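You operate a simulated robot arm through the tools that you are given. There is no shell and no other tool.

You are at the controls of a simulated robot arm. One attempt, no reset.

Task
Move the rolled towel to the hamper lid, then fold the pink towel in three and lay it there too.
Fine: narrow side first, wide side over it.

Only the result counts: the job must be done as asked and must still hold three seconds after the hand-in. Knocking over, shifting, dropping, spilling or breaking anything else fails it. Lids that push on must go on centred and level and be pressed home; caps that screw on are set level and turned clockwise until they are tight. Flat cloth is picked up by pressing the open fingertips on it (5 to 10 N) and closing them slowly along it; thin cloth reads only 2 to 8 mm in the jaws.

Robot
A 6-joint arm with a two-finger parallel gripper, fixed in place. Base frame: the origin is on the floor under the middle of its stand, x ahead of it, y to its left, z up. Units: cm, degrees, N and s.
It reaches about 99.6 cm from its shoulder. Its first joint turns from -166.0 to 166.0 degrees. Payload 3.91 kg.
Tool frame: the origin (TCP) lies between the finger pads and is the grasp point; the fingertips stand 3 cm ahead of it; z points along the fingers, y is the line along which they close. The gripper opens to 11 cm. The fingers are 2 cm wide and 1 cm thick; the gripper's body (4.8 by 11.2 cm) begins 5.5 cm behind the TCP.
Orientation is that of the tool frame in the base frame, as a unit quaternion [w, x, y, z]. With the fingers straight down and closing along the base's y, the tool's x points along the base's -x, its y along +y and its z along -z.

Tools
- The arm moves only by the tool apply_moves. Its argument "increments" is a list of rows, each an object of numbers (a shift or turn left out is 0, a gripper value left out holds the last): "tx", "ty", "tz": the shift along the tool's x, y, z in cm; "ax", "ay", "az": the turn, a rotation vector about the tool's x, y, z in degrees; "hand": the finger opening in cm, from 0 to 11. In form: [{"tx": .., "ty": .., "tz": .., "ax": .., "ay": .., "az": .., "hand": ..}, ...]. A call has 1 to 20 rows; each row shifts and turns the commanded pose from where the row before left it, along the tool's axes as they then stand. A row lasts 0.2 s, in which the tool goes at most 5 cm and 8.6 degrees; a call with a longer step from one row to the next is refused whole, and so is a gripper value outside its range. Where a pose cannot be reached the arm comes as near as it can. A force on the tool above 90 N (or 10 N above the force at the start of the call, whichever is more), or a blocked arm, ends the call early, and 0.2 s more pass. The fingers move at their own pace (about 10.8 cm/s each) and stop on an object; they squeeze with about 35 N. The grip force told is the motor's: it shows also when the fingers shut on nothing. Time passes only in rows, and 0.2 s behind the last, so rows that do not move let the fingers close. It gives the time, the measured TCP pose, the force on the tool (base axes), the opening and the grip force at its end, in the units of the frame above (readings bear some noise), with the torque about the TCP (base axes, N m) and any sound that the robot's microphone picked up.
- Cameras (640 x 400 px; columns grow to the right, rows downward): "scene" is fixed at [4.88, -50.11, 117.15]; the picture's right is [-0.65, 0.76, 0.00], its down [0.04, 0.04, -1.00] and it looks along [-0.76, -0.65, -0.06] (base axes); focal length 214 px, centre (320, 200). "wrist" rides on the gripper at [7.7, 0.7, -11.4] in the tool frame; the picture's right is [-0.09, 1.00, 0.00], its down [-0.80, -0.07, -0.59] and it looks along [-0.59, -0.05, 0.80] (tool axes); focal length 270 px, centre (320, 200). There is no depth. A picture from a camera that has moved, and an enlarged one, comes with that camera's place and axes in the base frame and with its lens.
- grab_frame(camera): a new picture of that camera. No time passes.
- move_column(by): slides the trunk up (or, below 0, down) by that many cm; the arm rides with it, the base frame stays. It gives what a move gives, with no picture.
- zoom(camera, box): a new picture of the part [left, top, right, bottom] of that camera's present view, enlarged. No time passes.
- finish_job(): hands the job in; it is judged then, once.

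Places have to be worked out from the pictures, the camera data and where the tool is seen. Open the gripper and draw the arm clear of the work before you hand the job in, unless the task says otherwise.

The tools are called after "Call:" as a command line: name --argument value ..., lists and objects as JSON in quotes. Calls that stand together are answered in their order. apply_moves: Moves the arm, as the interface text tells. Its arguments: {"type":"object","properties":{"increments":{"type":"array","items":{"type":"object","properties":{"tx":{"type":"number"},"ty":{"type":"number"},"tz":{"type":"number"},"ax":{"type":"number"},"ay":{"type":"number"},"az":{"type":"number"},"hand":{"type":"number"}}}}},"required":["increments"]} The other tools are called the same way: move_column (by) moves the trunk up or down; grab_frame (camera) takes a picture; zoom (camera, box) takes an enlarged picture of a part of a camera's view; finish_job () hands the job in.

At the start:

```text
time: 0.0
tcp_pos: [48.19, -34.33, 82.94]
tool_rot: [0.0, 0.001, 1.0, 0.0]
contact_force: [0.2, -0.7, 0.6]
moment: [-0.01, 0.0, -0.03]
finger_gap: 10.99
grasp_force: 0.1
trunk travel left (down, up): [-27.5, 26.5]
```

scene: 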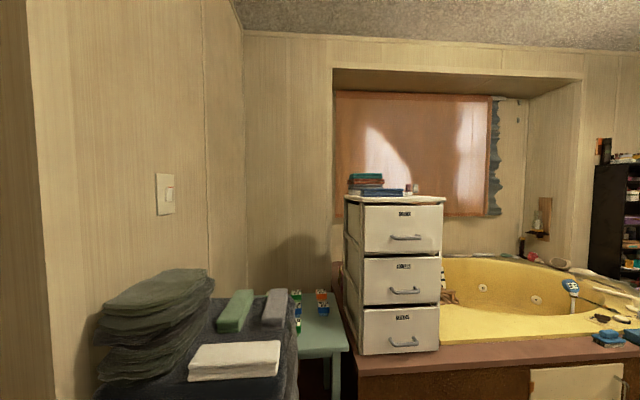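
wrist: 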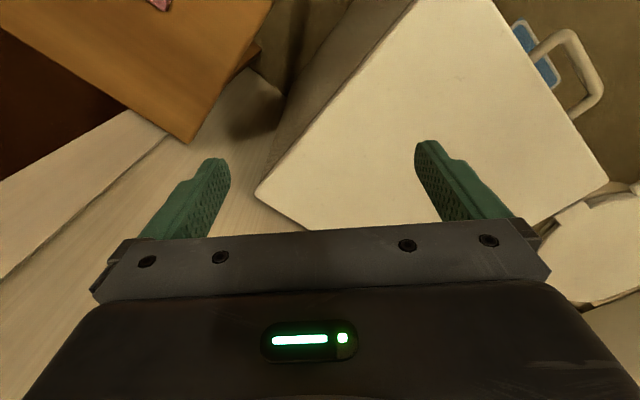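

I start by looking at both camera views enlarged to identify the towels and the hamper before moving anything.

Call:
zoom --camera "scene" --box '[80, 240, 360, 400]'

Call:
zoom --camera "wrist" --box '[0, 0, 640, 250]'

Call:
zoom --camera "scene" --box '[330, 160, 640, 400]'

```text
2.29 times, centred on (220, 320) of scene
camera zoom: at [4.88, -50.11, 117.15], right [-0.65, 0.76, 0.0], down [0.04, 0.04, -1.0], along [-0.76, -0.65, -0.06], focal length 490 px, centre (549, -74)
```

zoom: 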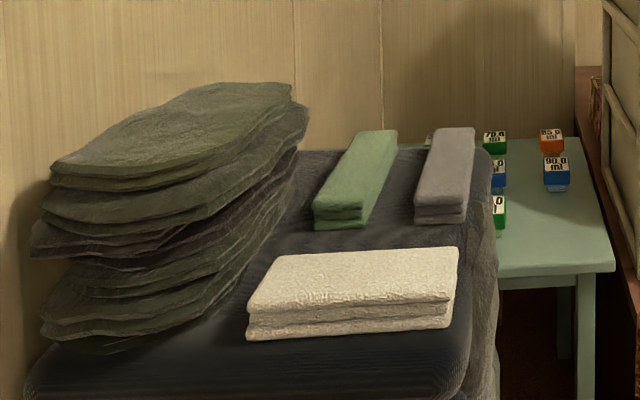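

```text
1.00 times, centred on (320, 125) of wrist (not enlarged: the box is as wide or as high as the picture)
camera zoom: at [40.36, -33.65, 94.42], right [0.09, 1.0, 0.0], down [0.8, -0.07, 0.59], along [0.59, -0.05, -0.8], focal length 270 px, centre (320, 275)
```

zoom: 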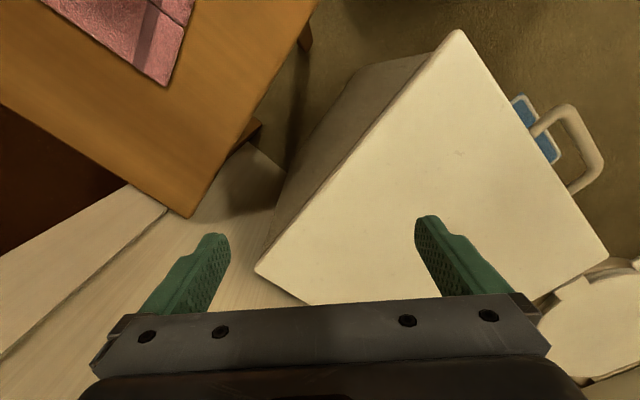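

```text
1.67 times, centred on (485, 280) of scene
camera zoom: at [4.88, -50.11, 117.15], right [-0.65, 0.76, 0.0], down [0.04, 0.04, -1.0], along [-0.76, -0.65, -0.06], focal length 358 px, centre (45, 67)
```

zoom: 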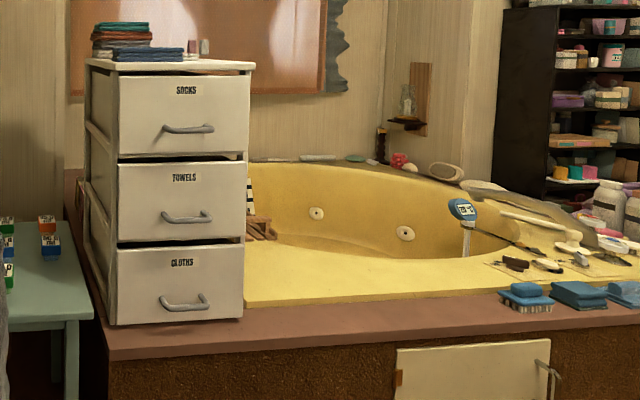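

The scene camera looks away to folded sample towels; the wrist camera shows a pink cloth on a wooden table and a white box with a handle (maybe the hamper). I raise the arm to get a wider view.

Call:
apply_moves --increments '[{"tz": -4, "ty": -1}, {"tz": -4, "ty": -1}, {"tz": -4, "ty": -1}, {"tz": -4, "ty": -1}, {"tz": -4, "ty": -1}]'

Call:
grab_frame --camera "wrist"

```text
time: 1.2
tcp_pos: [48.09, -39.46, 102.54]
tool_rot: [0.0, 0.0, 1.0, 0.0]
contact_force: [-0.3, 0.4, 0.3]
moment: [-0.02, 0.03, 0.01]
finger_gap: 10.99
grasp_force: 0.0
trunk travel left (down, up): [-27.5, 26.5]
```

```text
taken
camera wrist: at [40.39, -38.6, 114.11], right [0.09, 1.0, 0.0], down [0.8, -0.07, 0.59], along [0.59, -0.05, -0.8], focal length 270 px, centre (320, 200)
```

wrist: 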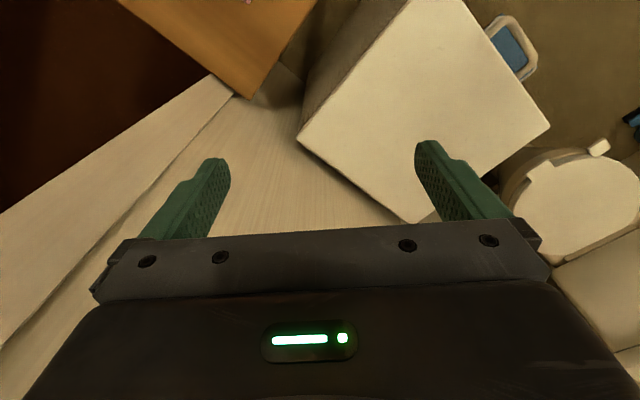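

The objects of interest lie nearer the base than the view; I tilt the hand about its y axis so the wrist camera looks straight down.

Call:
apply_moves --increments '[{"ay": 7, "tx": 2}, {"ay": 7, "tx": 2}, {"ay": 7, "tx": 2}, {"ay": 7, "tx": 2}, {"ay": 7, "tx": 2}]'

Call:
grab_frame --camera "wrist"

```text
time: 2.4
tcp_pos: [36.94, -39.27, 102.8]
tool_rot: [-0.299, -0.001, 0.954, -0.003]
contact_force: [-0.5, 0.1, 0.2]
moment: [-0.02, 0.01, -0.02]
finger_gap: 10.97
grasp_force: 0.1
out of reach, approached as far as the arm can: row 5
trunk travel left (down, up): [-27.5, 26.5]
```

```text
taken
camera wrist: at [37.16, -38.39, 116.65], right [0.07, 1.0, -0.06], down [1.0, -0.07, 0.03], along [0.03, -0.06, -1.0], focal length 270 px, centre (320, 200)
```

wrist: 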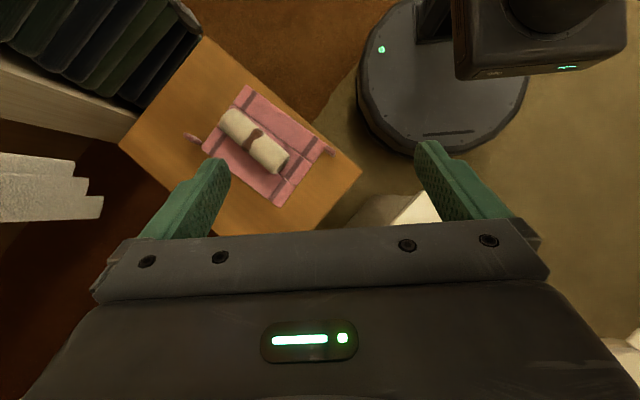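

Now I see the wooden table with the pink towel and the rolled towel lying on it. I zoom in for details.

Call:
zoom --camera "wrist" --box '[110, 40, 370, 240]'

Call:
zoom --camera "wrist" --box '[0, 0, 200, 250]'

```text
2.00 times, centred on (240, 140) of wrist
camera zoom: at [37.16, -38.39, 116.65], right [0.07, 1.0, -0.06], down [1.0, -0.07, 0.03], along [0.03, -0.06, -1.0], focal length 541 px, centre (480, 320)
```

zoom: 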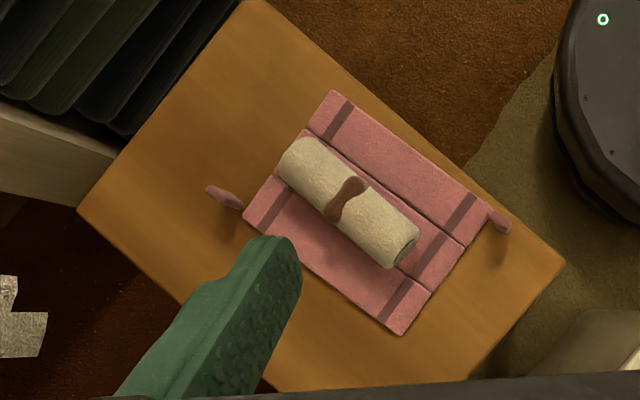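

```text
1.60 times, centred on (100, 125) of wrist
camera zoom: at [37.16, -38.39, 116.65], right [0.07, 1.0, -0.06], down [1.0, -0.07, 0.03], along [0.03, -0.06, -1.0], focal length 432 px, centre (672, 320)
```

zoom: 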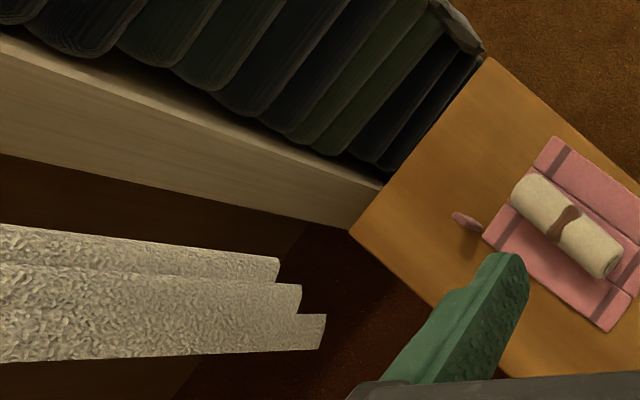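

The table holds the pink towel (three panels with creases, two tabs) with the roll on it; the white box with a top at about z=62.5, centred near (63,-20), looks like the hamper. I shift toward it and tilt back a bit to inspect it.

Call:
apply_moves --increments '[{"ay": -5, "ty": 4}, {"ay": -5, "ty": 4}, {"ay": -5, "ty": 4}, {"ty": 4, "tx": -2}, {"ty": 3, "tx": -2}]'

Call:
grab_frame --camera "wrist"

```text
time: 3.6
tcp_pos: [40.73, -20.1, 101.43]
tool_rot: [-0.173, 0.0, 0.985, 0.0]
contact_force: [0.3, 0.3, 0.2]
moment: [0.0, 0.0, -0.01]
finger_gap: 11.04
grasp_force: 0.1
trunk travel left (down, up): [-27.5, 26.5]
```

```text
taken
camera wrist: at [37.4, -19.42, 114.73], right [0.08, 1.0, -0.03], down [0.96, -0.07, 0.29], along [0.28, -0.05, -0.96], focal length 270 px, centre (320, 200)
```

wrist: 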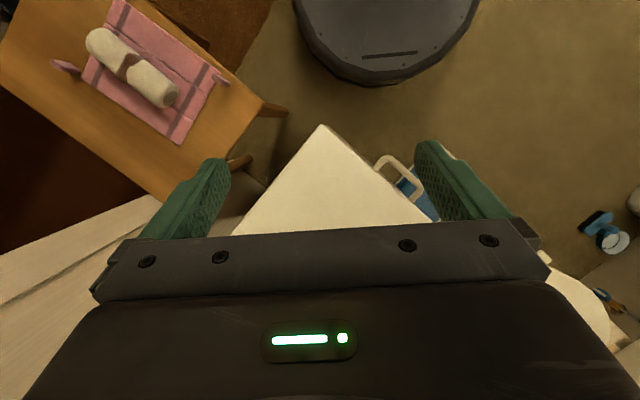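

I zoom in on the white box to check for a lid seam and anything on it.

Call:
zoom --camera "wrist" --box '[220, 110, 460, 260]'

Call:
zoom --camera "wrist" --box '[30, 0, 270, 150]'

```text
2.67 times, centred on (340, 185) of wrist
camera zoom: at [37.4, -19.42, 114.73], right [0.08, 1.0, -0.03], down [0.96, -0.07, 0.29], along [0.28, -0.05, -0.96], focal length 721 px, centre (267, 240)
```

zoom: 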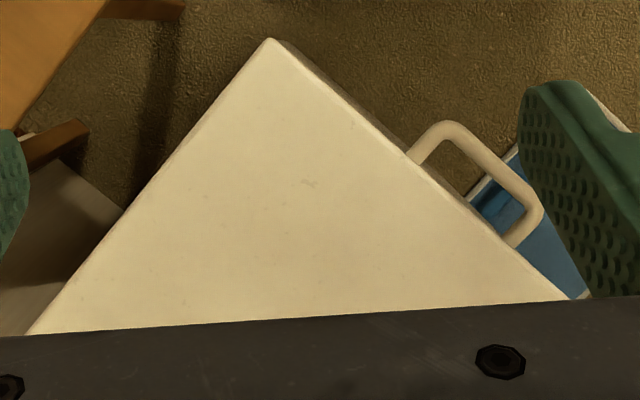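

```text
2.67 times, centred on (150, 75) of wrist
camera zoom: at [37.4, -19.42, 114.73], right [0.08, 1.0, -0.03], down [0.96, -0.07, 0.29], along [0.28, -0.05, -0.96], focal length 721 px, centre (773, 533)
```

zoom: 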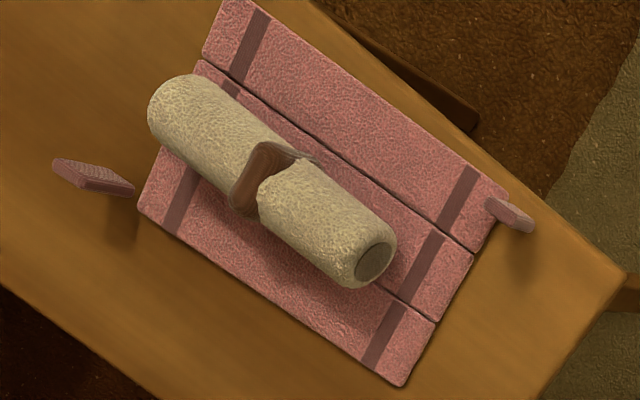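

The pink towel has two creases and the roll (about 5 cm thick, 15 cm long) lies along it at roughly 50° to x. I bring the hand above the table and turn it so that its closing line is across the roll.

Call:
apply_moves --increments '[{"ay": -6.63}, {"ay": -6.63}, {"ay": -6.63}, {"tx": 1.7, "ty": -4.25}, {"tx": 1.7, "ty": -4.25}, {"tx": 1.7, "ty": -4.25}, {"tx": 1.7, "ty": -4.25}, {"tx": 1.7, "ty": -4.25}, {"tx": 1.7, "ty": -4.25}, {"tx": 1.7, "ty": -4.25}, {"tx": 1.7, "ty": -4.25}, {"az": -8.33}, {"az": -8.33}, {"az": -8.33}, {"az": -8.33}, {"az": -8.33}, {"az": -8.33}]'

Call:
grab_frame --camera "wrist"

```text
time: 7.2
tcp_pos: [27.17, -54.18, 101.49]
tool_rot: [-0.001, -0.423, 0.906, 0.001]
contact_force: [-0.5, 0.5, 0.3]
moment: [0.03, -0.03, -0.03]
finger_gap: 11.0
grasp_force: 0.2
trunk travel left (down, up): [-27.5, 26.5]
```

```text
taken
camera wrist: at [21.64, -59.52, 112.98], right [-0.71, 0.71, 0.0], down [0.57, 0.57, 0.59], along [0.42, 0.42, -0.8], focal length 270 px, centre (320, 200)
```

wrist: 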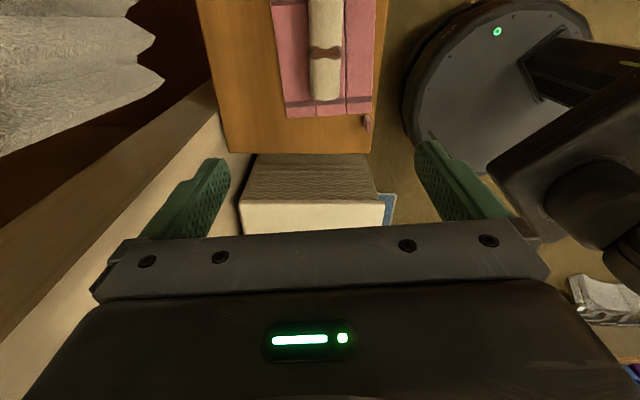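

The white-topped box has woven sides, so it is the hamper. Now I tilt to look straight down on the towel.

Call:
apply_moves --increments '[{"ay": 7}, {"ay": 7}, {"ay": 7}, {"ay": 7}, {"ay": 6}]'

Call:
grab_frame --camera "wrist"

Call:
zoom --camera "wrist" --box '[200, 50, 440, 200]'

```text
time: 8.4
tcp_pos: [27.11, -54.08, 101.51]
tool_rot: [-0.267, -0.404, 0.866, -0.123]
contact_force: [-0.8, 0.4, 0.2]
moment: [-0.02, 0.03, 0.0]
finger_gap: 10.97
grasp_force: 0.0
trunk travel left (down, up): [-27.5, 26.5]
```

```text
taken
camera wrist: at [26.61, -53.49, 115.36], right [-0.72, 0.7, -0.05], down [0.7, 0.72, 0.04], along [0.06, 0.0, -1.0], focal length 270 px, centre (320, 200)
```

wrist: 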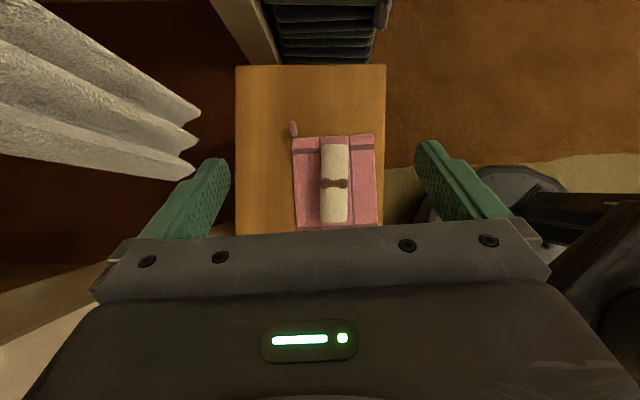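

```text
2.67 times, centred on (320, 125) of wrist
camera zoom: at [26.61, -53.49, 115.36], right [-0.72, 0.7, -0.05], down [0.7, 0.72, 0.04], along [0.06, 0.0, -1.0], focal length 721 px, centre (320, 400)
```

zoom: 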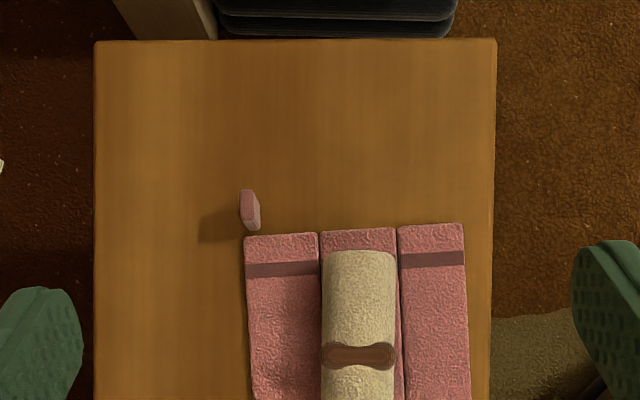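

The panel nearest the base (right in this view) is narrower than the left one; the roll centre is near (25.4,-54.1), about 5.5 cm thick, towel top at z≈58. I straighten the hand, centre it over the roll and descend partway.

Call:
apply_moves --increments '[{"ay": -7}, {"ay": -7}, {"ay": -7}, {"ay": -7}, {"ay": -6}, {"tx": 1.1, "ty": 1.3, "az": 1}, {"tz": 4.5}, {"tz": 4.5}, {"tz": 4.5}, {"tz": 4.5}, {"tz": 4.5}]'

Call:
grab_frame --camera "wrist"

```text
time: 10.8
tcp_pos: [25.14, -53.9, 79.08]
tool_rot: [-0.001, -0.415, 0.91, 0.001]
contact_force: [0.4, -0.6, -0.2]
moment: [-0.01, -0.03, 0.02]
finger_gap: 11.04
grasp_force: 0.0
trunk travel left (down, up): [-27.5, 26.5]
```

```text
taken
camera wrist: at [19.53, -59.23, 90.48], right [-0.69, 0.72, 0.0], down [0.58, 0.56, 0.59], along [0.43, 0.41, -0.8], focal length 270 px, centre (320, 200)
```

wrist: 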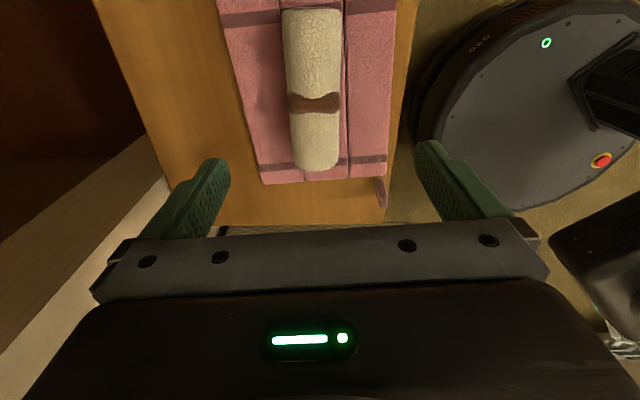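

The roll is centred between the fingers (roll top z≈63.4, towel top ≈58). I descend to TCP z≈62.3, keeping the fingertips just above the pink towel.

Call:
apply_moves --increments '[{"tz": 4}, {"tz": 4}, {"tz": 4}, {"tz": 2.5}, {"tz": 1.5}, {"tz": 0.7}, {}]'

Call:
grab_frame --camera "wrist"

```text
time: 12.4
tcp_pos: [25.32, -54.09, 62.37]
tool_rot: [-0.001, -0.415, 0.91, 0.0]
contact_force: [0.3, -0.8, 0.0]
moment: [-0.01, -0.02, 0.02]
finger_gap: 11.02
grasp_force: 0.0
trunk travel left (down, up): [-27.5, 26.5]
```

```text
taken
camera wrist: at [19.68, -59.42, 73.88], right [-0.69, 0.72, 0.0], down [0.58, 0.56, 0.59], along [0.43, 0.41, -0.8], focal length 270 px, centre (320, 200)
```

wrist: 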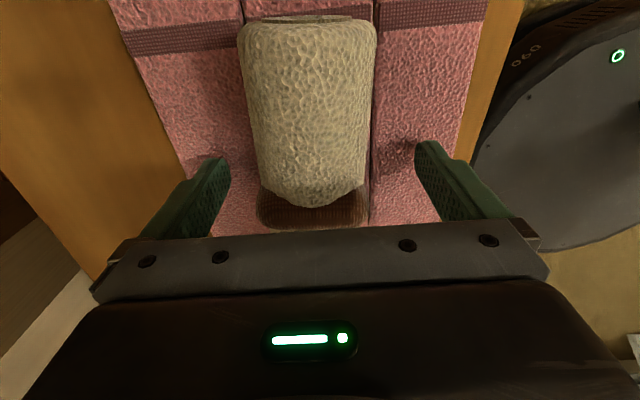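

The fingers straddle the roll at its band with no contact. I close the gripper slowly on it.

Call:
apply_moves --increments '[{"hand": 8}, {"hand": 6.5}, {"hand": 5.5}, {"hand": 5}, {"hand": 4.5}, {"hand": 4}, {}]'

Call:
grab_frame --camera "wrist"

```text
time: 14.0
tcp_pos: [25.18, -54.0, 62.41]
tool_rot: [0.0, -0.414, 0.91, 0.0]
contact_force: [1.3, -1.0, 1.0]
moment: [-0.06, -0.03, -0.11]
finger_gap: 5.47
grasp_force: 35.6
trunk travel left (down, up): [-27.5, 26.5]
```

```text
taken
camera wrist: at [19.66, -59.41, 73.89], right [-0.69, 0.72, 0.0], down [0.58, 0.56, 0.59], along [0.43, 0.41, -0.8], focal length 270 px, centre (320, 200)
```

wrist: 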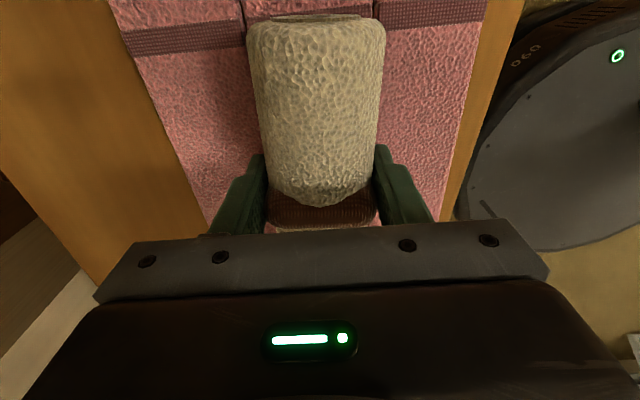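

The roll is gripped at 5.47 cm width. I lift straight up and check the weight and the towel below.

Call:
apply_moves --increments '[{"tz": -1}, {"tz": -2}, {"tz": -3}, {"tz": -4}, {"tz": -4}, {"tz": -4}, {"tz": -4}, {}]'

Call:
grab_frame --camera "wrist"

```text
time: 15.8
tcp_pos: [25.31, -54.21, 84.33]
tool_rot: [-0.002, -0.415, 0.91, 0.001]
contact_force: [0.0, 0.3, -1.1]
moment: [-0.01, 0.01, 0.03]
finger_gap: 5.46
grasp_force: 35.2
trunk travel left (down, up): [-27.5, 26.5]
```

```text
taken
camera wrist: at [19.71, -59.47, 95.9], right [-0.69, 0.72, 0.0], down [0.58, 0.56, 0.59], along [0.43, 0.41, -0.8], focal length 270 px, centre (320, 200)
```

wrist: 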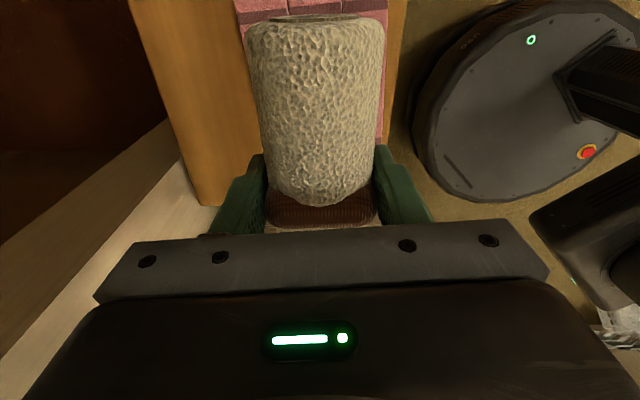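

The roll hangs firmly. I carry it at this height toward the hamper lid, whose top I judge at z≈62.5 with its middle near (63,-20).

Call:
apply_moves --increments '[{"tx": -3.85, "ty": -1.06}, {"tx": -3.85, "ty": -1.06}, {"tx": -3.85, "ty": -1.06}, {"tx": -3.85, "ty": -1.06}, {"tx": -3.85, "ty": -1.06}, {"tx": -3.85, "ty": -1.06}, {"tx": -3.85, "ty": -1.06}, {"tx": -3.85, "ty": -1.06}, {}]'

Call:
grab_frame --camera "wrist"

```text
time: 17.8
tcp_pos: [51.91, -36.04, 84.21]
tool_rot: [-0.001, -0.414, 0.91, -0.001]
contact_force: [0.8, -0.4, -0.5]
moment: [0.02, 0.02, 0.01]
finger_gap: 5.42
grasp_force: 35.1
trunk travel left (down, up): [-27.5, 26.5]
```

```text
taken
camera wrist: at [46.35, -41.47, 95.69], right [-0.69, 0.72, 0.0], down [0.58, 0.56, 0.59], along [0.43, 0.41, -0.81], focal length 270 px, centre (320, 200)
```

wrist: 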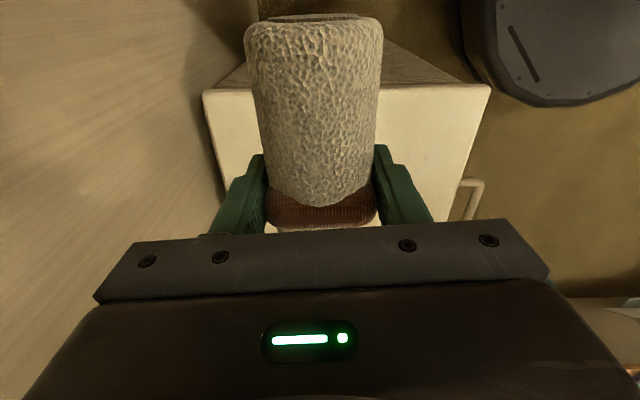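

The lid's near corners match my estimate (z≈62.5). I continue over the lid's +v half to about (67.4,-24.3), clear of the wall, then lower partway.

Call:
apply_moves --increments '[{"tx": -3.8, "ty": -0.81}, {"tx": -3.8, "ty": -0.81}, {"tx": -3.8, "ty": -0.81}, {"tx": -3.8, "ty": -0.81}, {"tx": -3.8, "ty": -0.81}, {"tz": 4}, {"tz": 4}, {"tz": 3}, {}]'

Call:
grab_frame --camera "wrist"

```text
time: 19.8
tcp_pos: [67.75, -24.91, 73.3]
tool_rot: [-0.001, -0.415, 0.91, 0.0]
contact_force: [-0.8, 0.2, -1.7]
moment: [-0.03, -0.02, 0.02]
finger_gap: 5.42
grasp_force: 34.9
trunk travel left (down, up): [-27.5, 26.5]
```

```text
taken
camera wrist: at [62.15, -30.21, 84.76], right [-0.69, 0.72, 0.0], down [0.58, 0.56, 0.59], along [0.43, 0.41, -0.81], focal length 270 px, centre (320, 200)
```

wrist: 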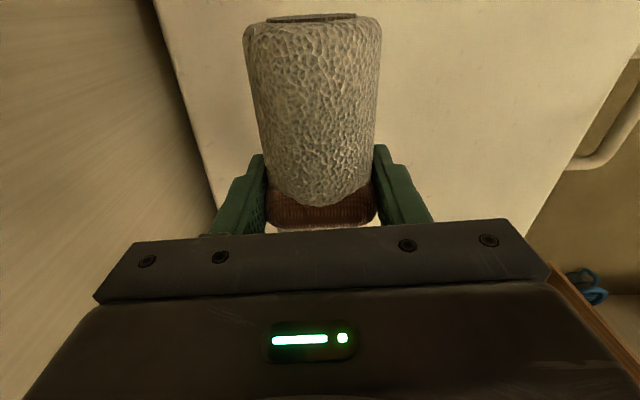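

The roll is over the lid, about 11 cm from the edge. I lower to just above the expected contact, then in small steps watching the force.

Call:
apply_moves --increments '[{"tz": 2.5}, {"tz": 1.8}, {"tz": 0.7}, {}]'

Call:
apply_moves --increments '[{"tz": 0.3}, {"tz": 0.2}, {}]'

```text
time: 20.8
tcp_pos: [67.57, -24.91, 68.2]
tool_rot: [-0.001, -0.415, 0.91, 0.001]
contact_force: [-0.1, 0.5, 0.0]
moment: [-0.01, -0.01, -0.01]
finger_gap: 5.4
grasp_force: 35.1
trunk travel left (down, up): [-27.5, 26.5]
```

```text
time: 21.6
tcp_pos: [67.44, -24.99, 67.64]
tool_rot: [-0.001, -0.415, 0.91, 0.0]
contact_force: [0.4, -0.3, -1.0]
moment: [0.04, -0.01, 0.0]
finger_gap: 5.38
grasp_force: 34.5
trunk travel left (down, up): [-27.5, 26.5]
```

No contact yet at TCP z 67.6. I continue in small steps.

Call:
apply_moves --increments '[{"tz": 0.2}, {"tz": 0.2}, {}]'

Call:
zoom --camera "wrist" --box '[160, 0, 480, 240]'

```text
time: 22.4
tcp_pos: [67.46, -24.84, 67.2]
tool_rot: [-0.001, -0.414, 0.91, 0.0]
contact_force: [0.3, -0.5, -0.9]
moment: [-0.02, -0.02, 0.02]
finger_gap: 5.4
grasp_force: 34.8
trunk travel left (down, up): [-27.5, 26.5]
```

```text
1.67 times, centred on (320, 120) of wrist
camera zoom: at [61.95, -30.09, 78.72], right [-0.69, 0.72, 0.0], down [0.58, 0.56, 0.59], along [0.43, 0.41, -0.81], focal length 450 px, centre (320, 333)
```

zoom: 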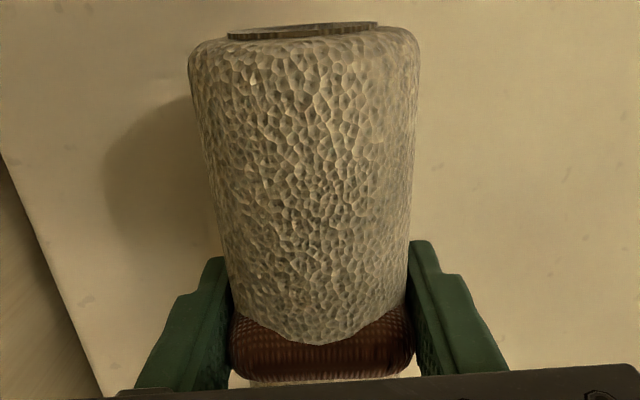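

Still no contact; the shadow shows a small gap. I keep lowering in small steps.

Call:
apply_moves --increments '[{"tz": 0.2}, {"tz": 0.2}, {}]'

Call:
apply_moves --increments '[{"tz": 0.2}, {"tz": 0.1}, {}]'

```text
time: 23.2
tcp_pos: [67.43, -24.8, 66.9]
tool_rot: [-0.002, -0.414, 0.91, 0.0]
contact_force: [-0.2, -0.2, -1.9]
moment: [0.0, 0.0, 0.02]
finger_gap: 5.36
grasp_force: 34.6
trunk travel left (down, up): [-27.5, 26.5]
```

```text
time: 24.0
tcp_pos: [67.43, -24.82, 66.69]
tool_rot: [-0.001, -0.416, 0.91, 0.0]
contact_force: [0.3, -0.2, -0.7]
moment: [0.0, 0.05, 0.0]
finger_gap: 5.34
grasp_force: 34.8
trunk travel left (down, up): [-27.5, 26.5]
```

No contact yet at 66.7. I continue down gently.

Call:
apply_moves --increments '[{"tz": 0.2}, {"tz": 0.1}, {}]'

Call:
apply_moves --increments '[{"tz": 0.2}, {"tz": 0.1}, {}]'

```text
time: 24.8
tcp_pos: [67.61, -24.82, 66.32]
tool_rot: [-0.001, -0.415, 0.91, 0.0]
contact_force: [-0.2, -0.1, -0.6]
moment: [0.01, -0.01, 0.02]
finger_gap: 5.37
grasp_force: 35.1
trunk travel left (down, up): [-27.5, 26.5]
```

```text
time: 25.6
tcp_pos: [67.46, -25.04, 66.05]
tool_rot: [-0.001, -0.415, 0.91, 0.0]
contact_force: [0.3, 0.9, -0.7]
moment: [0.03, -0.01, -0.01]
finger_gap: 5.36
grasp_force: 34.9
trunk travel left (down, up): [-27.5, 26.5]
```

Still free. I check the picture for the remaining gap while lowering another bit.

Call:
apply_moves --increments '[{"tz": 0.2}, {}]'

Call:
zoom --camera "wrist" --box '[160, 0, 480, 240]'

```text
time: 26.2
tcp_pos: [67.47, -24.8, 65.93]
tool_rot: [-0.002, -0.414, 0.91, 0.0]
contact_force: [-0.8, -0.3, -0.3]
moment: [0.02, -0.04, 0.0]
finger_gap: 5.33
grasp_force: 35.2
trunk travel left (down, up): [-27.5, 26.5]
```

```text
1.67 times, centred on (320, 120) of wrist
camera zoom: at [61.99, -30.17, 77.38], right [-0.69, 0.72, 0.0], down [0.58, 0.56, 0.59], along [0.43, 0.41, -0.81], focal length 450 px, centre (320, 333)
```

zoom: 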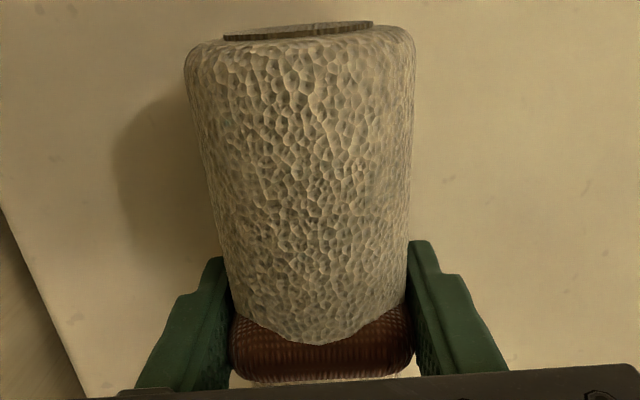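

Lid triangulates to z≈62 so contact is imminent. I continue in 1–2 mm steps.

Call:
apply_moves --increments '[{"tz": 0.15}, {}, {}]'

Call:
apply_moves --increments '[{"tz": 0.15}, {}, {}]'

Call:
apply_moves --increments '[{"tz": 0.15}, {}, {}]'

```text
time: 27.0
tcp_pos: [67.43, -24.8, 65.77]
tool_rot: [-0.001, -0.414, 0.91, 0.001]
contact_force: [0.2, 0.7, -0.6]
moment: [0.0, -0.01, -0.03]
finger_gap: 5.34
grasp_force: 34.2
trunk travel left (down, up): [-27.5, 26.5]
```

```text
time: 27.8
tcp_pos: [67.48, -25.0, 65.57]
tool_rot: [-0.002, -0.415, 0.91, 0.0]
contact_force: [0.3, -0.3, -0.4]
moment: [0.01, 0.02, 0.0]
finger_gap: 5.33
grasp_force: 35.2
trunk travel left (down, up): [-27.5, 26.5]
```

```text
time: 28.6
tcp_pos: [67.55, -24.8, 65.47]
tool_rot: [0.0, -0.415, 0.91, 0.0]
contact_force: [-0.5, 1.5, 10.6]
moment: [-0.17, 0.3, -0.2]
finger_gap: 5.36
grasp_force: 35.3
trunk travel left (down, up): [-27.5, 26.5]
```

Contact (about 10 N) at TCP z 65.47: the roll is on the lid. I ease off slightly and open the fingers slowly.

Call:
apply_moves --increments '[{"tz": -0.1, "hand": 5.4}, {"hand": 5.5}, {"hand": 5.6}, {"hand": 5.7}, {"hand": 5.8}, {"hand": 6.0}, {"hand": 6.3}, {"hand": 6.8}, {}]'

Call:
zoom --camera "wrist" --box '[160, 0, 480, 240]'

```text
time: 30.6
tcp_pos: [67.6, -24.78, 65.47]
tool_rot: [-0.001, -0.414, 0.91, 0.0]
contact_force: [-0.1, 0.4, 0.0]
moment: [-0.01, 0.02, 0.01]
finger_gap: 6.78
grasp_force: 0.1
trunk travel left (down, up): [-27.5, 26.5]
```

```text
1.67 times, centred on (320, 120) of wrist
camera zoom: at [61.93, -30.08, 76.93], right [-0.69, 0.72, 0.0], down [0.58, 0.56, 0.59], along [0.43, 0.41, -0.81], focal length 450 px, centre (320, 333)
```

zoom: 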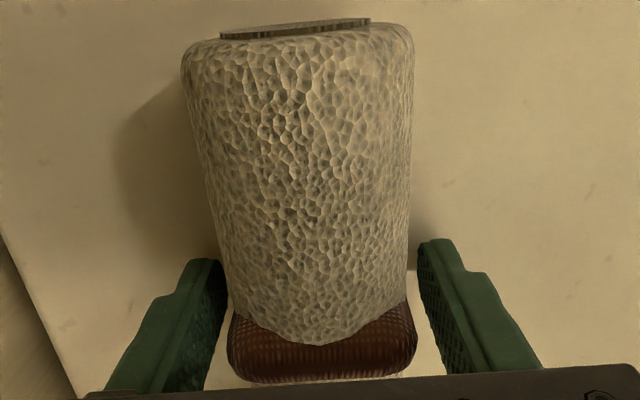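

The roll stays put on the lid. I open a bit more, lift clear vertically, and check.

Call:
apply_moves --increments '[{"hand": 7.5}, {}, {"tz": -1}, {"tz": -2.5}, {"tz": -4}, {"tz": -4}, {"tz": -4}, {"tz": -4}, {}]'

Call:
grab_frame --camera "wrist"

```text
time: 32.6
tcp_pos: [67.73, -24.76, 85.1]
tool_rot: [-0.001, -0.415, 0.91, 0.001]
contact_force: [-0.2, 1.0, -0.3]
moment: [-0.01, 0.0, -0.04]
finger_gap: 7.49
grasp_force: 0.1
trunk travel left (down, up): [-27.5, 26.5]
```

```text
taken
camera wrist: at [62.19, -30.12, 96.64], right [-0.69, 0.72, 0.0], down [0.58, 0.56, 0.59], along [0.43, 0.41, -0.81], focal length 270 px, centre (320, 200)
```

wrist: 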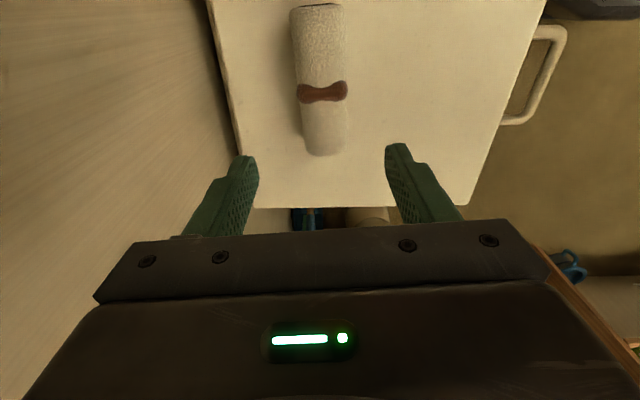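

The roll rests well on the lid. I go back over the table and tilt to view the bare pink towel from above.

Call:
apply_moves --increments '[{"tx": 4.1, "ty": 1.25}, {"tx": 4.1, "ty": 1.25}, {"tx": 4.1, "ty": 1.25}, {"tx": 4.1, "ty": 1.25}, {"tx": 4.1, "ty": 1.25}, {"tx": 4.1, "ty": 1.25}, {"tx": 4.1, "ty": 1.25}, {"tx": 4.1, "ty": 1.25}, {"tx": 4.1, "ty": 1.25}, {"tx": 4.1, "ty": 1.25}, {"ay": 7}, {"ay": 7}, {"ay": 7}, {"ay": 7}, {"ay": 6}, {}]'

Call:
grab_frame --camera "wrist"

Call:
zoom --camera "wrist" --box '[200, 40, 440, 200]'

```text
time: 36.0
tcp_pos: [31.19, -47.44, 84.94]
tool_rot: [-0.266, -0.396, 0.87, -0.12]
contact_force: [-0.4, 0.5, 0.1]
moment: [0.02, 0.0, 0.02]
finger_gap: 7.52
grasp_force: 0.1
trunk travel left (down, up): [-27.5, 26.5]
```

```text
taken
camera wrist: at [30.65, -46.93, 98.85], right [-0.7, 0.71, -0.05], down [0.71, 0.71, 0.04], along [0.06, 0.0, -1.0], focal length 270 px, centre (320, 200)
```

wrist: 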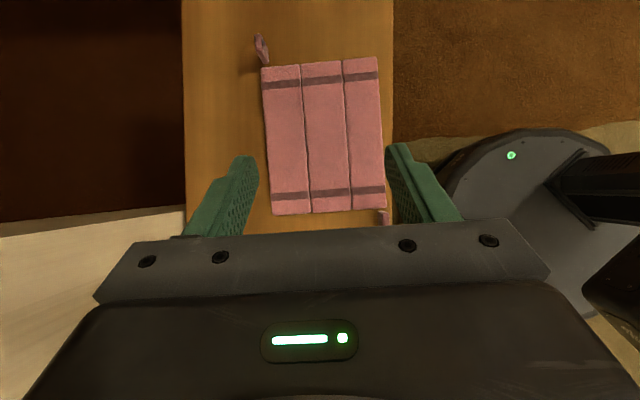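

```text
2.50 times, centred on (320, 120) of wrist
camera zoom: at [30.65, -46.93, 98.85], right [-0.7, 0.71, -0.05], down [0.71, 0.71, 0.04], along [0.06, 0.0, -1.0], focal length 676 px, centre (320, 400)
```

zoom: 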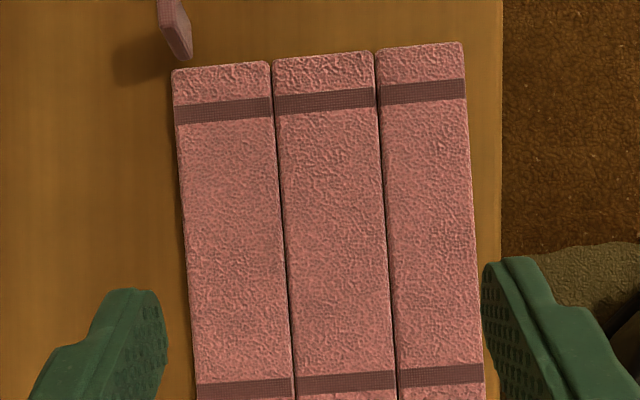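

The right (base-side) panel is clearly the narrow one (≈5.1 cm vs 5.9 cm for the left). Now I inspect the two tabs closely.

Call:
zoom --camera "wrist" --box '[350, 180, 430, 230]'

Call:
zoom --camera "wrist" --box '[220, 20, 300, 70]'

```text
8.00 times, centred on (390, 205) of wrist
camera zoom: at [30.65, -46.93, 98.85], right [-0.7, 0.71, -0.05], down [0.71, 0.71, 0.04], along [0.06, 0.0, -1.0], focal length 2162 px, centre (-240, 160)
```

zoom: 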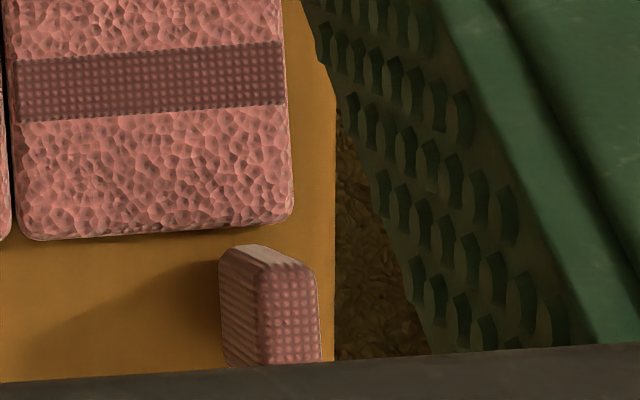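

```text
8.00 times, centred on (260, 45) of wrist
camera zoom: at [30.65, -46.93, 98.85], right [-0.7, 0.71, -0.05], down [0.71, 0.71, 0.04], along [0.06, 0.0, -1.0], focal length 2162 px, centre (800, 1440)
```

zoom: 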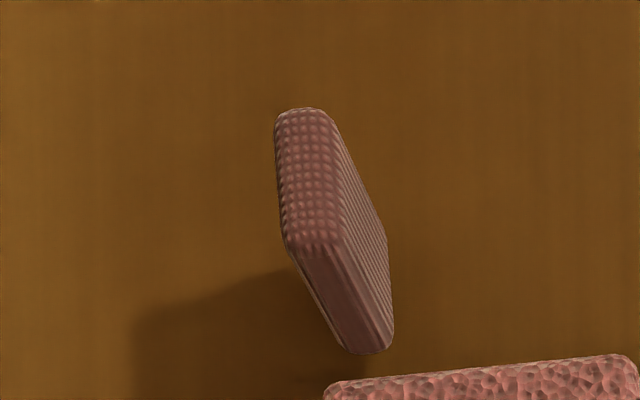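

The tabs look like small upright plates just beyond the panel ends. I need a lower, more sideways view of one to understand its shape, so I straighten, back off toward -u and look along the towel at tab A.

Call:
apply_moves --increments '[{"ay": -7}, {"ay": -7}, {"ay": -7}, {"ay": -7}, {"ay": -6}, {"tx": 4}, {"tx": 4}, {"tx": 3}, {"tz": 4}, {"tz": 4}, {"tz": 4}, {"tz": 3}, {"ay": -7}, {"ay": -7}, {"ay": -7}, {}]'

Call:
grab_frame --camera "wrist"

```text
time: 39.4
tcp_pos: [23.95, -55.81, 69.89]
tool_rot: [0.166, -0.407, 0.895, 0.077]
contact_force: [-0.2, 0.1, 0.2]
moment: [0.03, 0.0, -0.01]
finger_gap: 7.51
grasp_force: 0.2
trunk travel left (down, up): [-27.5, 26.5]
```

```text
taken
camera wrist: at [16.02, -63.85, 77.85], right [-0.7, 0.72, 0.03], down [0.41, 0.36, 0.84], along [0.59, 0.6, -0.54], focal length 270 px, centre (320, 200)
```

wrist: 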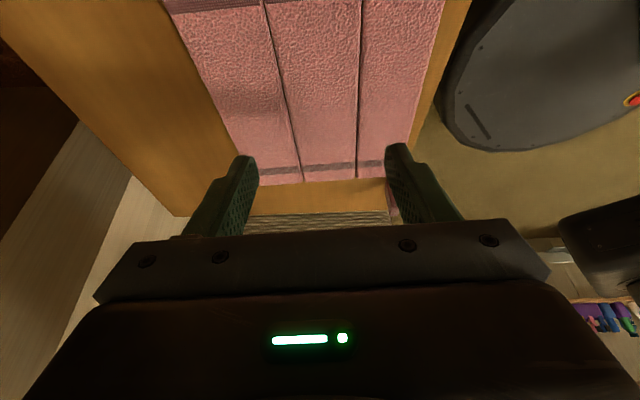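

Tab A hides behind the right finger; I shift sideways so it shows between the fingers.

Call:
apply_moves --increments '[{"ty": 4}, {"ty": 3, "hand": 11}, {}]'

Call:
zoom --camera "wrist" --box '[220, 100, 420, 225]'

```text
time: 40.2
tcp_pos: [18.59, -51.45, 69.84]
tool_rot: [0.165, -0.407, 0.895, 0.077]
contact_force: [-1.1, 0.5, -1.0]
moment: [-0.01, -0.01, -0.02]
finger_gap: 11.01
grasp_force: 0.0
trunk travel left (down, up): [-27.5, 26.5]
```

```text
3.20 times, centred on (320, 162) of wrist
camera zoom: at [10.69, -59.43, 77.93], right [-0.7, 0.72, 0.03], down [0.41, 0.36, 0.84], along [0.59, 0.6, -0.54], focal length 865 px, centre (320, 320)
```

zoom: 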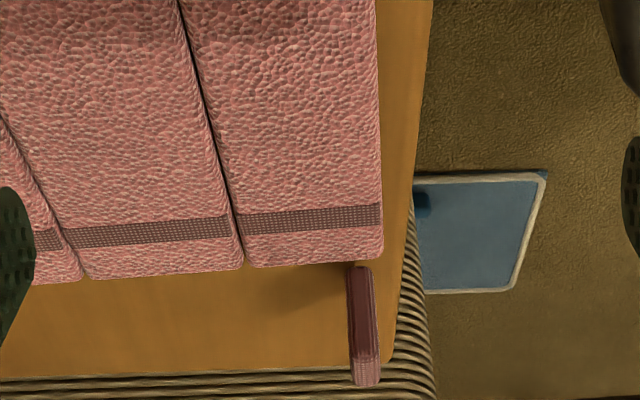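

The tab is an upright plate about 1 cm thick across the fold direction, 2.3 cm long and ~4 cm high (z≈59–63), centred near (28.5,-38.8). I straighten the hand and move above it to check alignment.

Call:
apply_moves --increments '[{"tz": -1}, {"ay": 7}, {"ay": 7}, {"ay": 7}, {"tx": -4, "ty": 0.2}, {"tx": -4, "ty": 0.2}, {"tx": -4, "ty": 0.2}, {"tx": -4, "ty": 0.2}, {"hand": 6}, {}]'

Call:
grab_frame --camera "wrist"

Call:
zoom --camera "wrist" --box '[220, 80, 420, 240]'

```text
time: 42.4
tcp_pos: [28.3, -38.74, 70.79]
tool_rot: [-0.001, -0.414, 0.91, 0.001]
contact_force: [-0.1, -0.8, -0.3]
moment: [-0.01, 0.0, -0.02]
finger_gap: 6.01
grasp_force: 0.1
trunk travel left (down, up): [-27.5, 26.5]
```

```text
taken
camera wrist: at [22.75, -44.07, 82.32], right [-0.69, 0.72, 0.0], down [0.58, 0.56, 0.59], along [0.43, 0.41, -0.8], focal length 270 px, centre (320, 200)
```

wrist: 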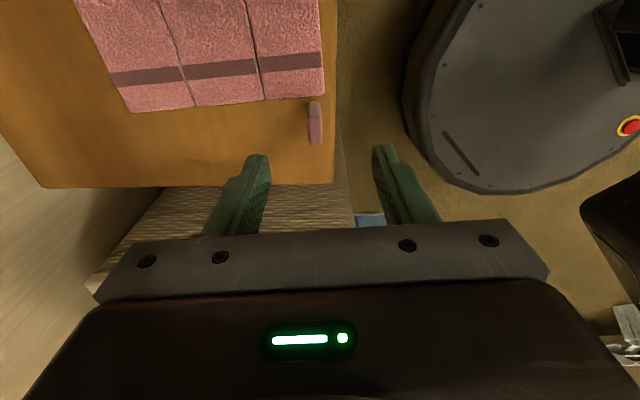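

```text
2.50 times, centred on (320, 160) of wrist
camera zoom: at [22.75, -44.07, 82.32], right [-0.69, 0.72, 0.0], down [0.58, 0.56, 0.59], along [0.43, 0.41, -0.8], focal length 676 px, centre (320, 300)
```

zoom: 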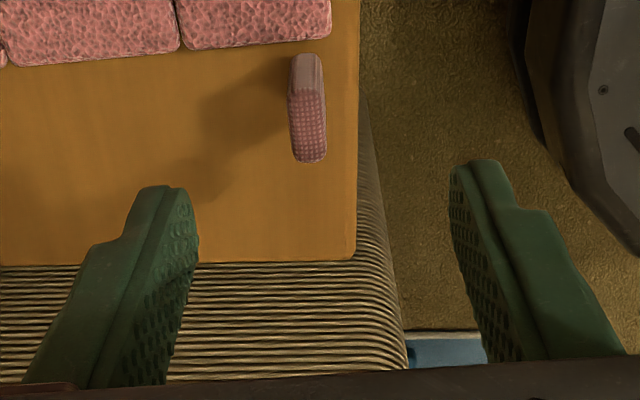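

The tab sits between the fingers about 0.4 cm off centre. I correct, lower so the fingertips reach z≈60 around the tab, and close on it slowly.

Call:
apply_moves --increments '[{"ty": -0.4}, {"tz": 3.5}, {"tz": 2.5}, {"tz": 1.5}, {"tz": 0.5}, {}]'

Call:
zoom --camera "wrist" --box '[220, 80, 420, 240]'

```text
time: 43.8
tcp_pos: [28.58, -39.06, 63.09]
tool_rot: [-0.002, -0.415, 0.91, 0.0]
contact_force: [0.1, -0.2, 0.2]
moment: [-0.02, 0.01, 0.0]
finger_gap: 6.01
grasp_force: 0.0
trunk travel left (down, up): [-27.5, 26.5]
```

```text
2.50 times, centred on (320, 160) of wrist
camera zoom: at [22.97, -44.38, 74.59], right [-0.69, 0.72, 0.0], down [0.58, 0.56, 0.59], along [0.43, 0.41, -0.8], focal length 676 px, centre (320, 300)
```

zoom: 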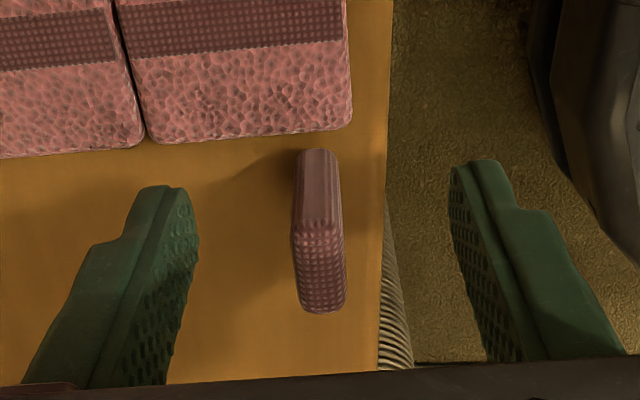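

The tab is centred between the fingers. I close slowly onto it.

Call:
apply_moves --increments '[{"hand": 4}, {"hand": 3}, {"hand": 2}, {"hand": 1.4}, {"hand": 1.0}, {"hand": 0.6}, {}, {}]'

Call:
zoom --camera "wrist" --box '[160, 0, 480, 240]'

```text
time: 45.6
tcp_pos: [28.62, -39.1, 63.02]
tool_rot: [-0.001, -0.414, 0.91, 0.0]
contact_force: [1.0, -1.5, 0.7]
moment: [-0.03, -0.02, 0.08]
finger_gap: 1.0
grasp_force: 35.0
trunk travel left (down, up): [-27.5, 26.5]
```

```text
1.67 times, centred on (320, 120) of wrist
camera zoom: at [22.98, -44.39, 74.6], right [-0.69, 0.72, 0.0], down [0.58, 0.56, 0.59], along [0.43, 0.41, -0.81], focal length 450 px, centre (320, 333)
```

zoom: 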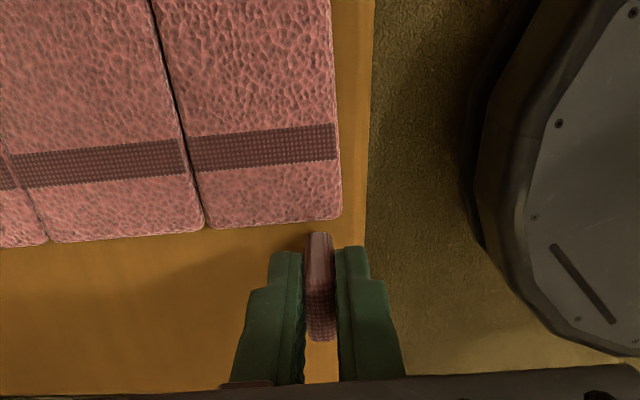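

The tab is held (1.0 cm, 35 N). I test with a small 1 cm lift to see whether the panel swings freely on its tab.

Call:
apply_moves --increments '[{"tz": -0.4}, {"tz": -0.4}, {"tz": -0.2, "ty": -0.1}, {}]'

Call:
zoom --camera "wrist" --box '[160, 0, 480, 240]'

```text
time: 46.6
tcp_pos: [28.58, -39.17, 64.08]
tool_rot: [-0.001, -0.415, 0.91, 0.0]
contact_force: [-0.8, 1.2, 0.1]
moment: [0.01, 0.02, -0.06]
finger_gap: 0.99
grasp_force: 34.9
trunk travel left (down, up): [-27.5, 26.5]
```

```text
1.67 times, centred on (320, 120) of wrist
camera zoom: at [23.07, -44.5, 75.62], right [-0.69, 0.72, 0.0], down [0.58, 0.56, 0.59], along [0.43, 0.41, -0.8], focal length 450 px, centre (320, 333)
```

zoom: 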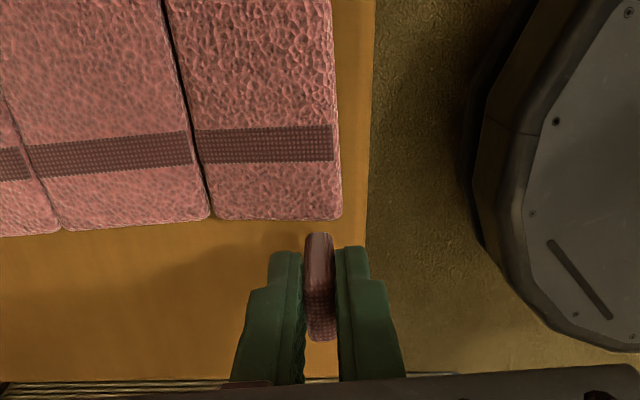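

The panel swings on its crease while the tab stays upright with almost no torque, so the tab swivels. I follow an arc of radius ≈4.35 cm about the crease up to about 70°, keeping the hand vertical.

Call:
apply_moves --increments '[{"ty": -0.15, "tz": -0.42}, {"ty": -0.16, "tz": -0.42}, {"ty": -0.3, "tz": -0.48}, {"ty": -0.31, "tz": -0.48}, {"ty": -0.42, "tz": -0.38}, {"ty": -0.42, "tz": -0.38}, {"ty": -0.5, "tz": -0.27}, {"ty": -0.5, "tz": -0.26}, {}]'

Call:
zoom --camera "wrist" --box '[160, 0, 480, 240]'

```text
time: 48.6
tcp_pos: [30.74, -41.12, 67.07]
tool_rot: [-0.001, -0.414, 0.91, 0.0]
contact_force: [-2.3, 1.4, 2.6]
moment: [0.02, 0.08, -0.07]
finger_gap: 1.01
grasp_force: 34.9
trunk travel left (down, up): [-27.5, 26.5]
```

```text
1.67 times, centred on (320, 120) of wrist
camera zoom: at [25.23, -46.31, 78.5], right [-0.69, 0.72, 0.0], down [0.58, 0.56, 0.59], along [0.43, 0.41, -0.81], focal length 450 px, centre (320, 333)
```

zoom: 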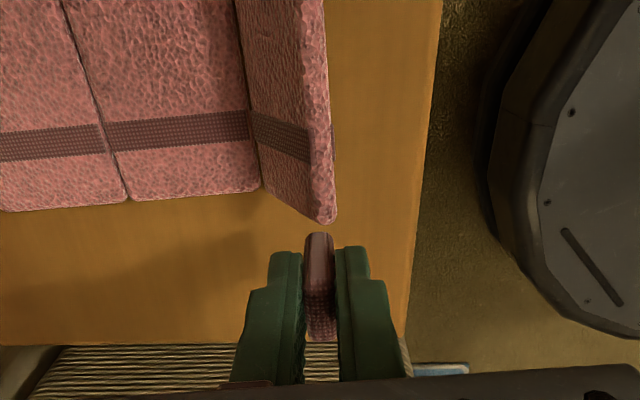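

The fold works well; a small reaction force suggests the pivot sits slightly below the hinge, so I raise the arc a little and continue past vertical to about 110°.

Call:
apply_moves --increments '[{"tz": -0.4}, {"ty": -0.28, "tz": -0.17}, {"ty": -0.28, "tz": -0.17}, {"ty": -0.38, "tz": -0.05}, {"ty": -0.38, "tz": -0.05}, {}]'

Call:
apply_moves --increments '[{"ty": -0.38, "tz": 0.02}, {"ty": -0.38, "tz": 0.03}, {"ty": -0.38, "tz": 0.05}, {}]'

Call:
zoom --camera "wrist" --box '[160, 0, 480, 240]'

```text
time: 50.0
tcp_pos: [31.72, -41.94, 67.98]
tool_rot: [-0.001, -0.415, 0.91, 0.001]
contact_force: [-0.3, -0.3, -0.2]
moment: [0.05, 0.01, 0.03]
finger_gap: 1.0
grasp_force: 35.3
trunk travel left (down, up): [-27.5, 26.5]
```

```text
time: 51.0
tcp_pos: [32.78, -42.51, 67.92]
tool_rot: [-0.001, -0.414, 0.91, 0.0]
contact_force: [0.0, -1.0, -0.6]
moment: [0.01, 0.02, -0.06]
finger_gap: 0.98
grasp_force: 34.9
trunk travel left (down, up): [-27.5, 26.5]
```

```text
1.67 times, centred on (320, 120) of wrist
camera zoom: at [27.16, -47.91, 79.4], right [-0.69, 0.72, 0.0], down [0.58, 0.56, 0.59], along [0.43, 0.41, -0.8], focal length 450 px, centre (320, 333)
```

zoom: 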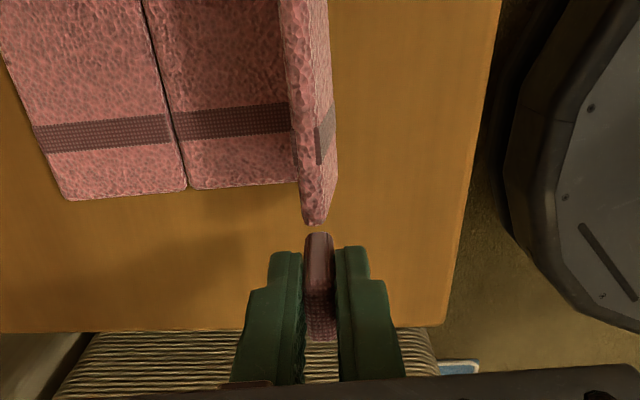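

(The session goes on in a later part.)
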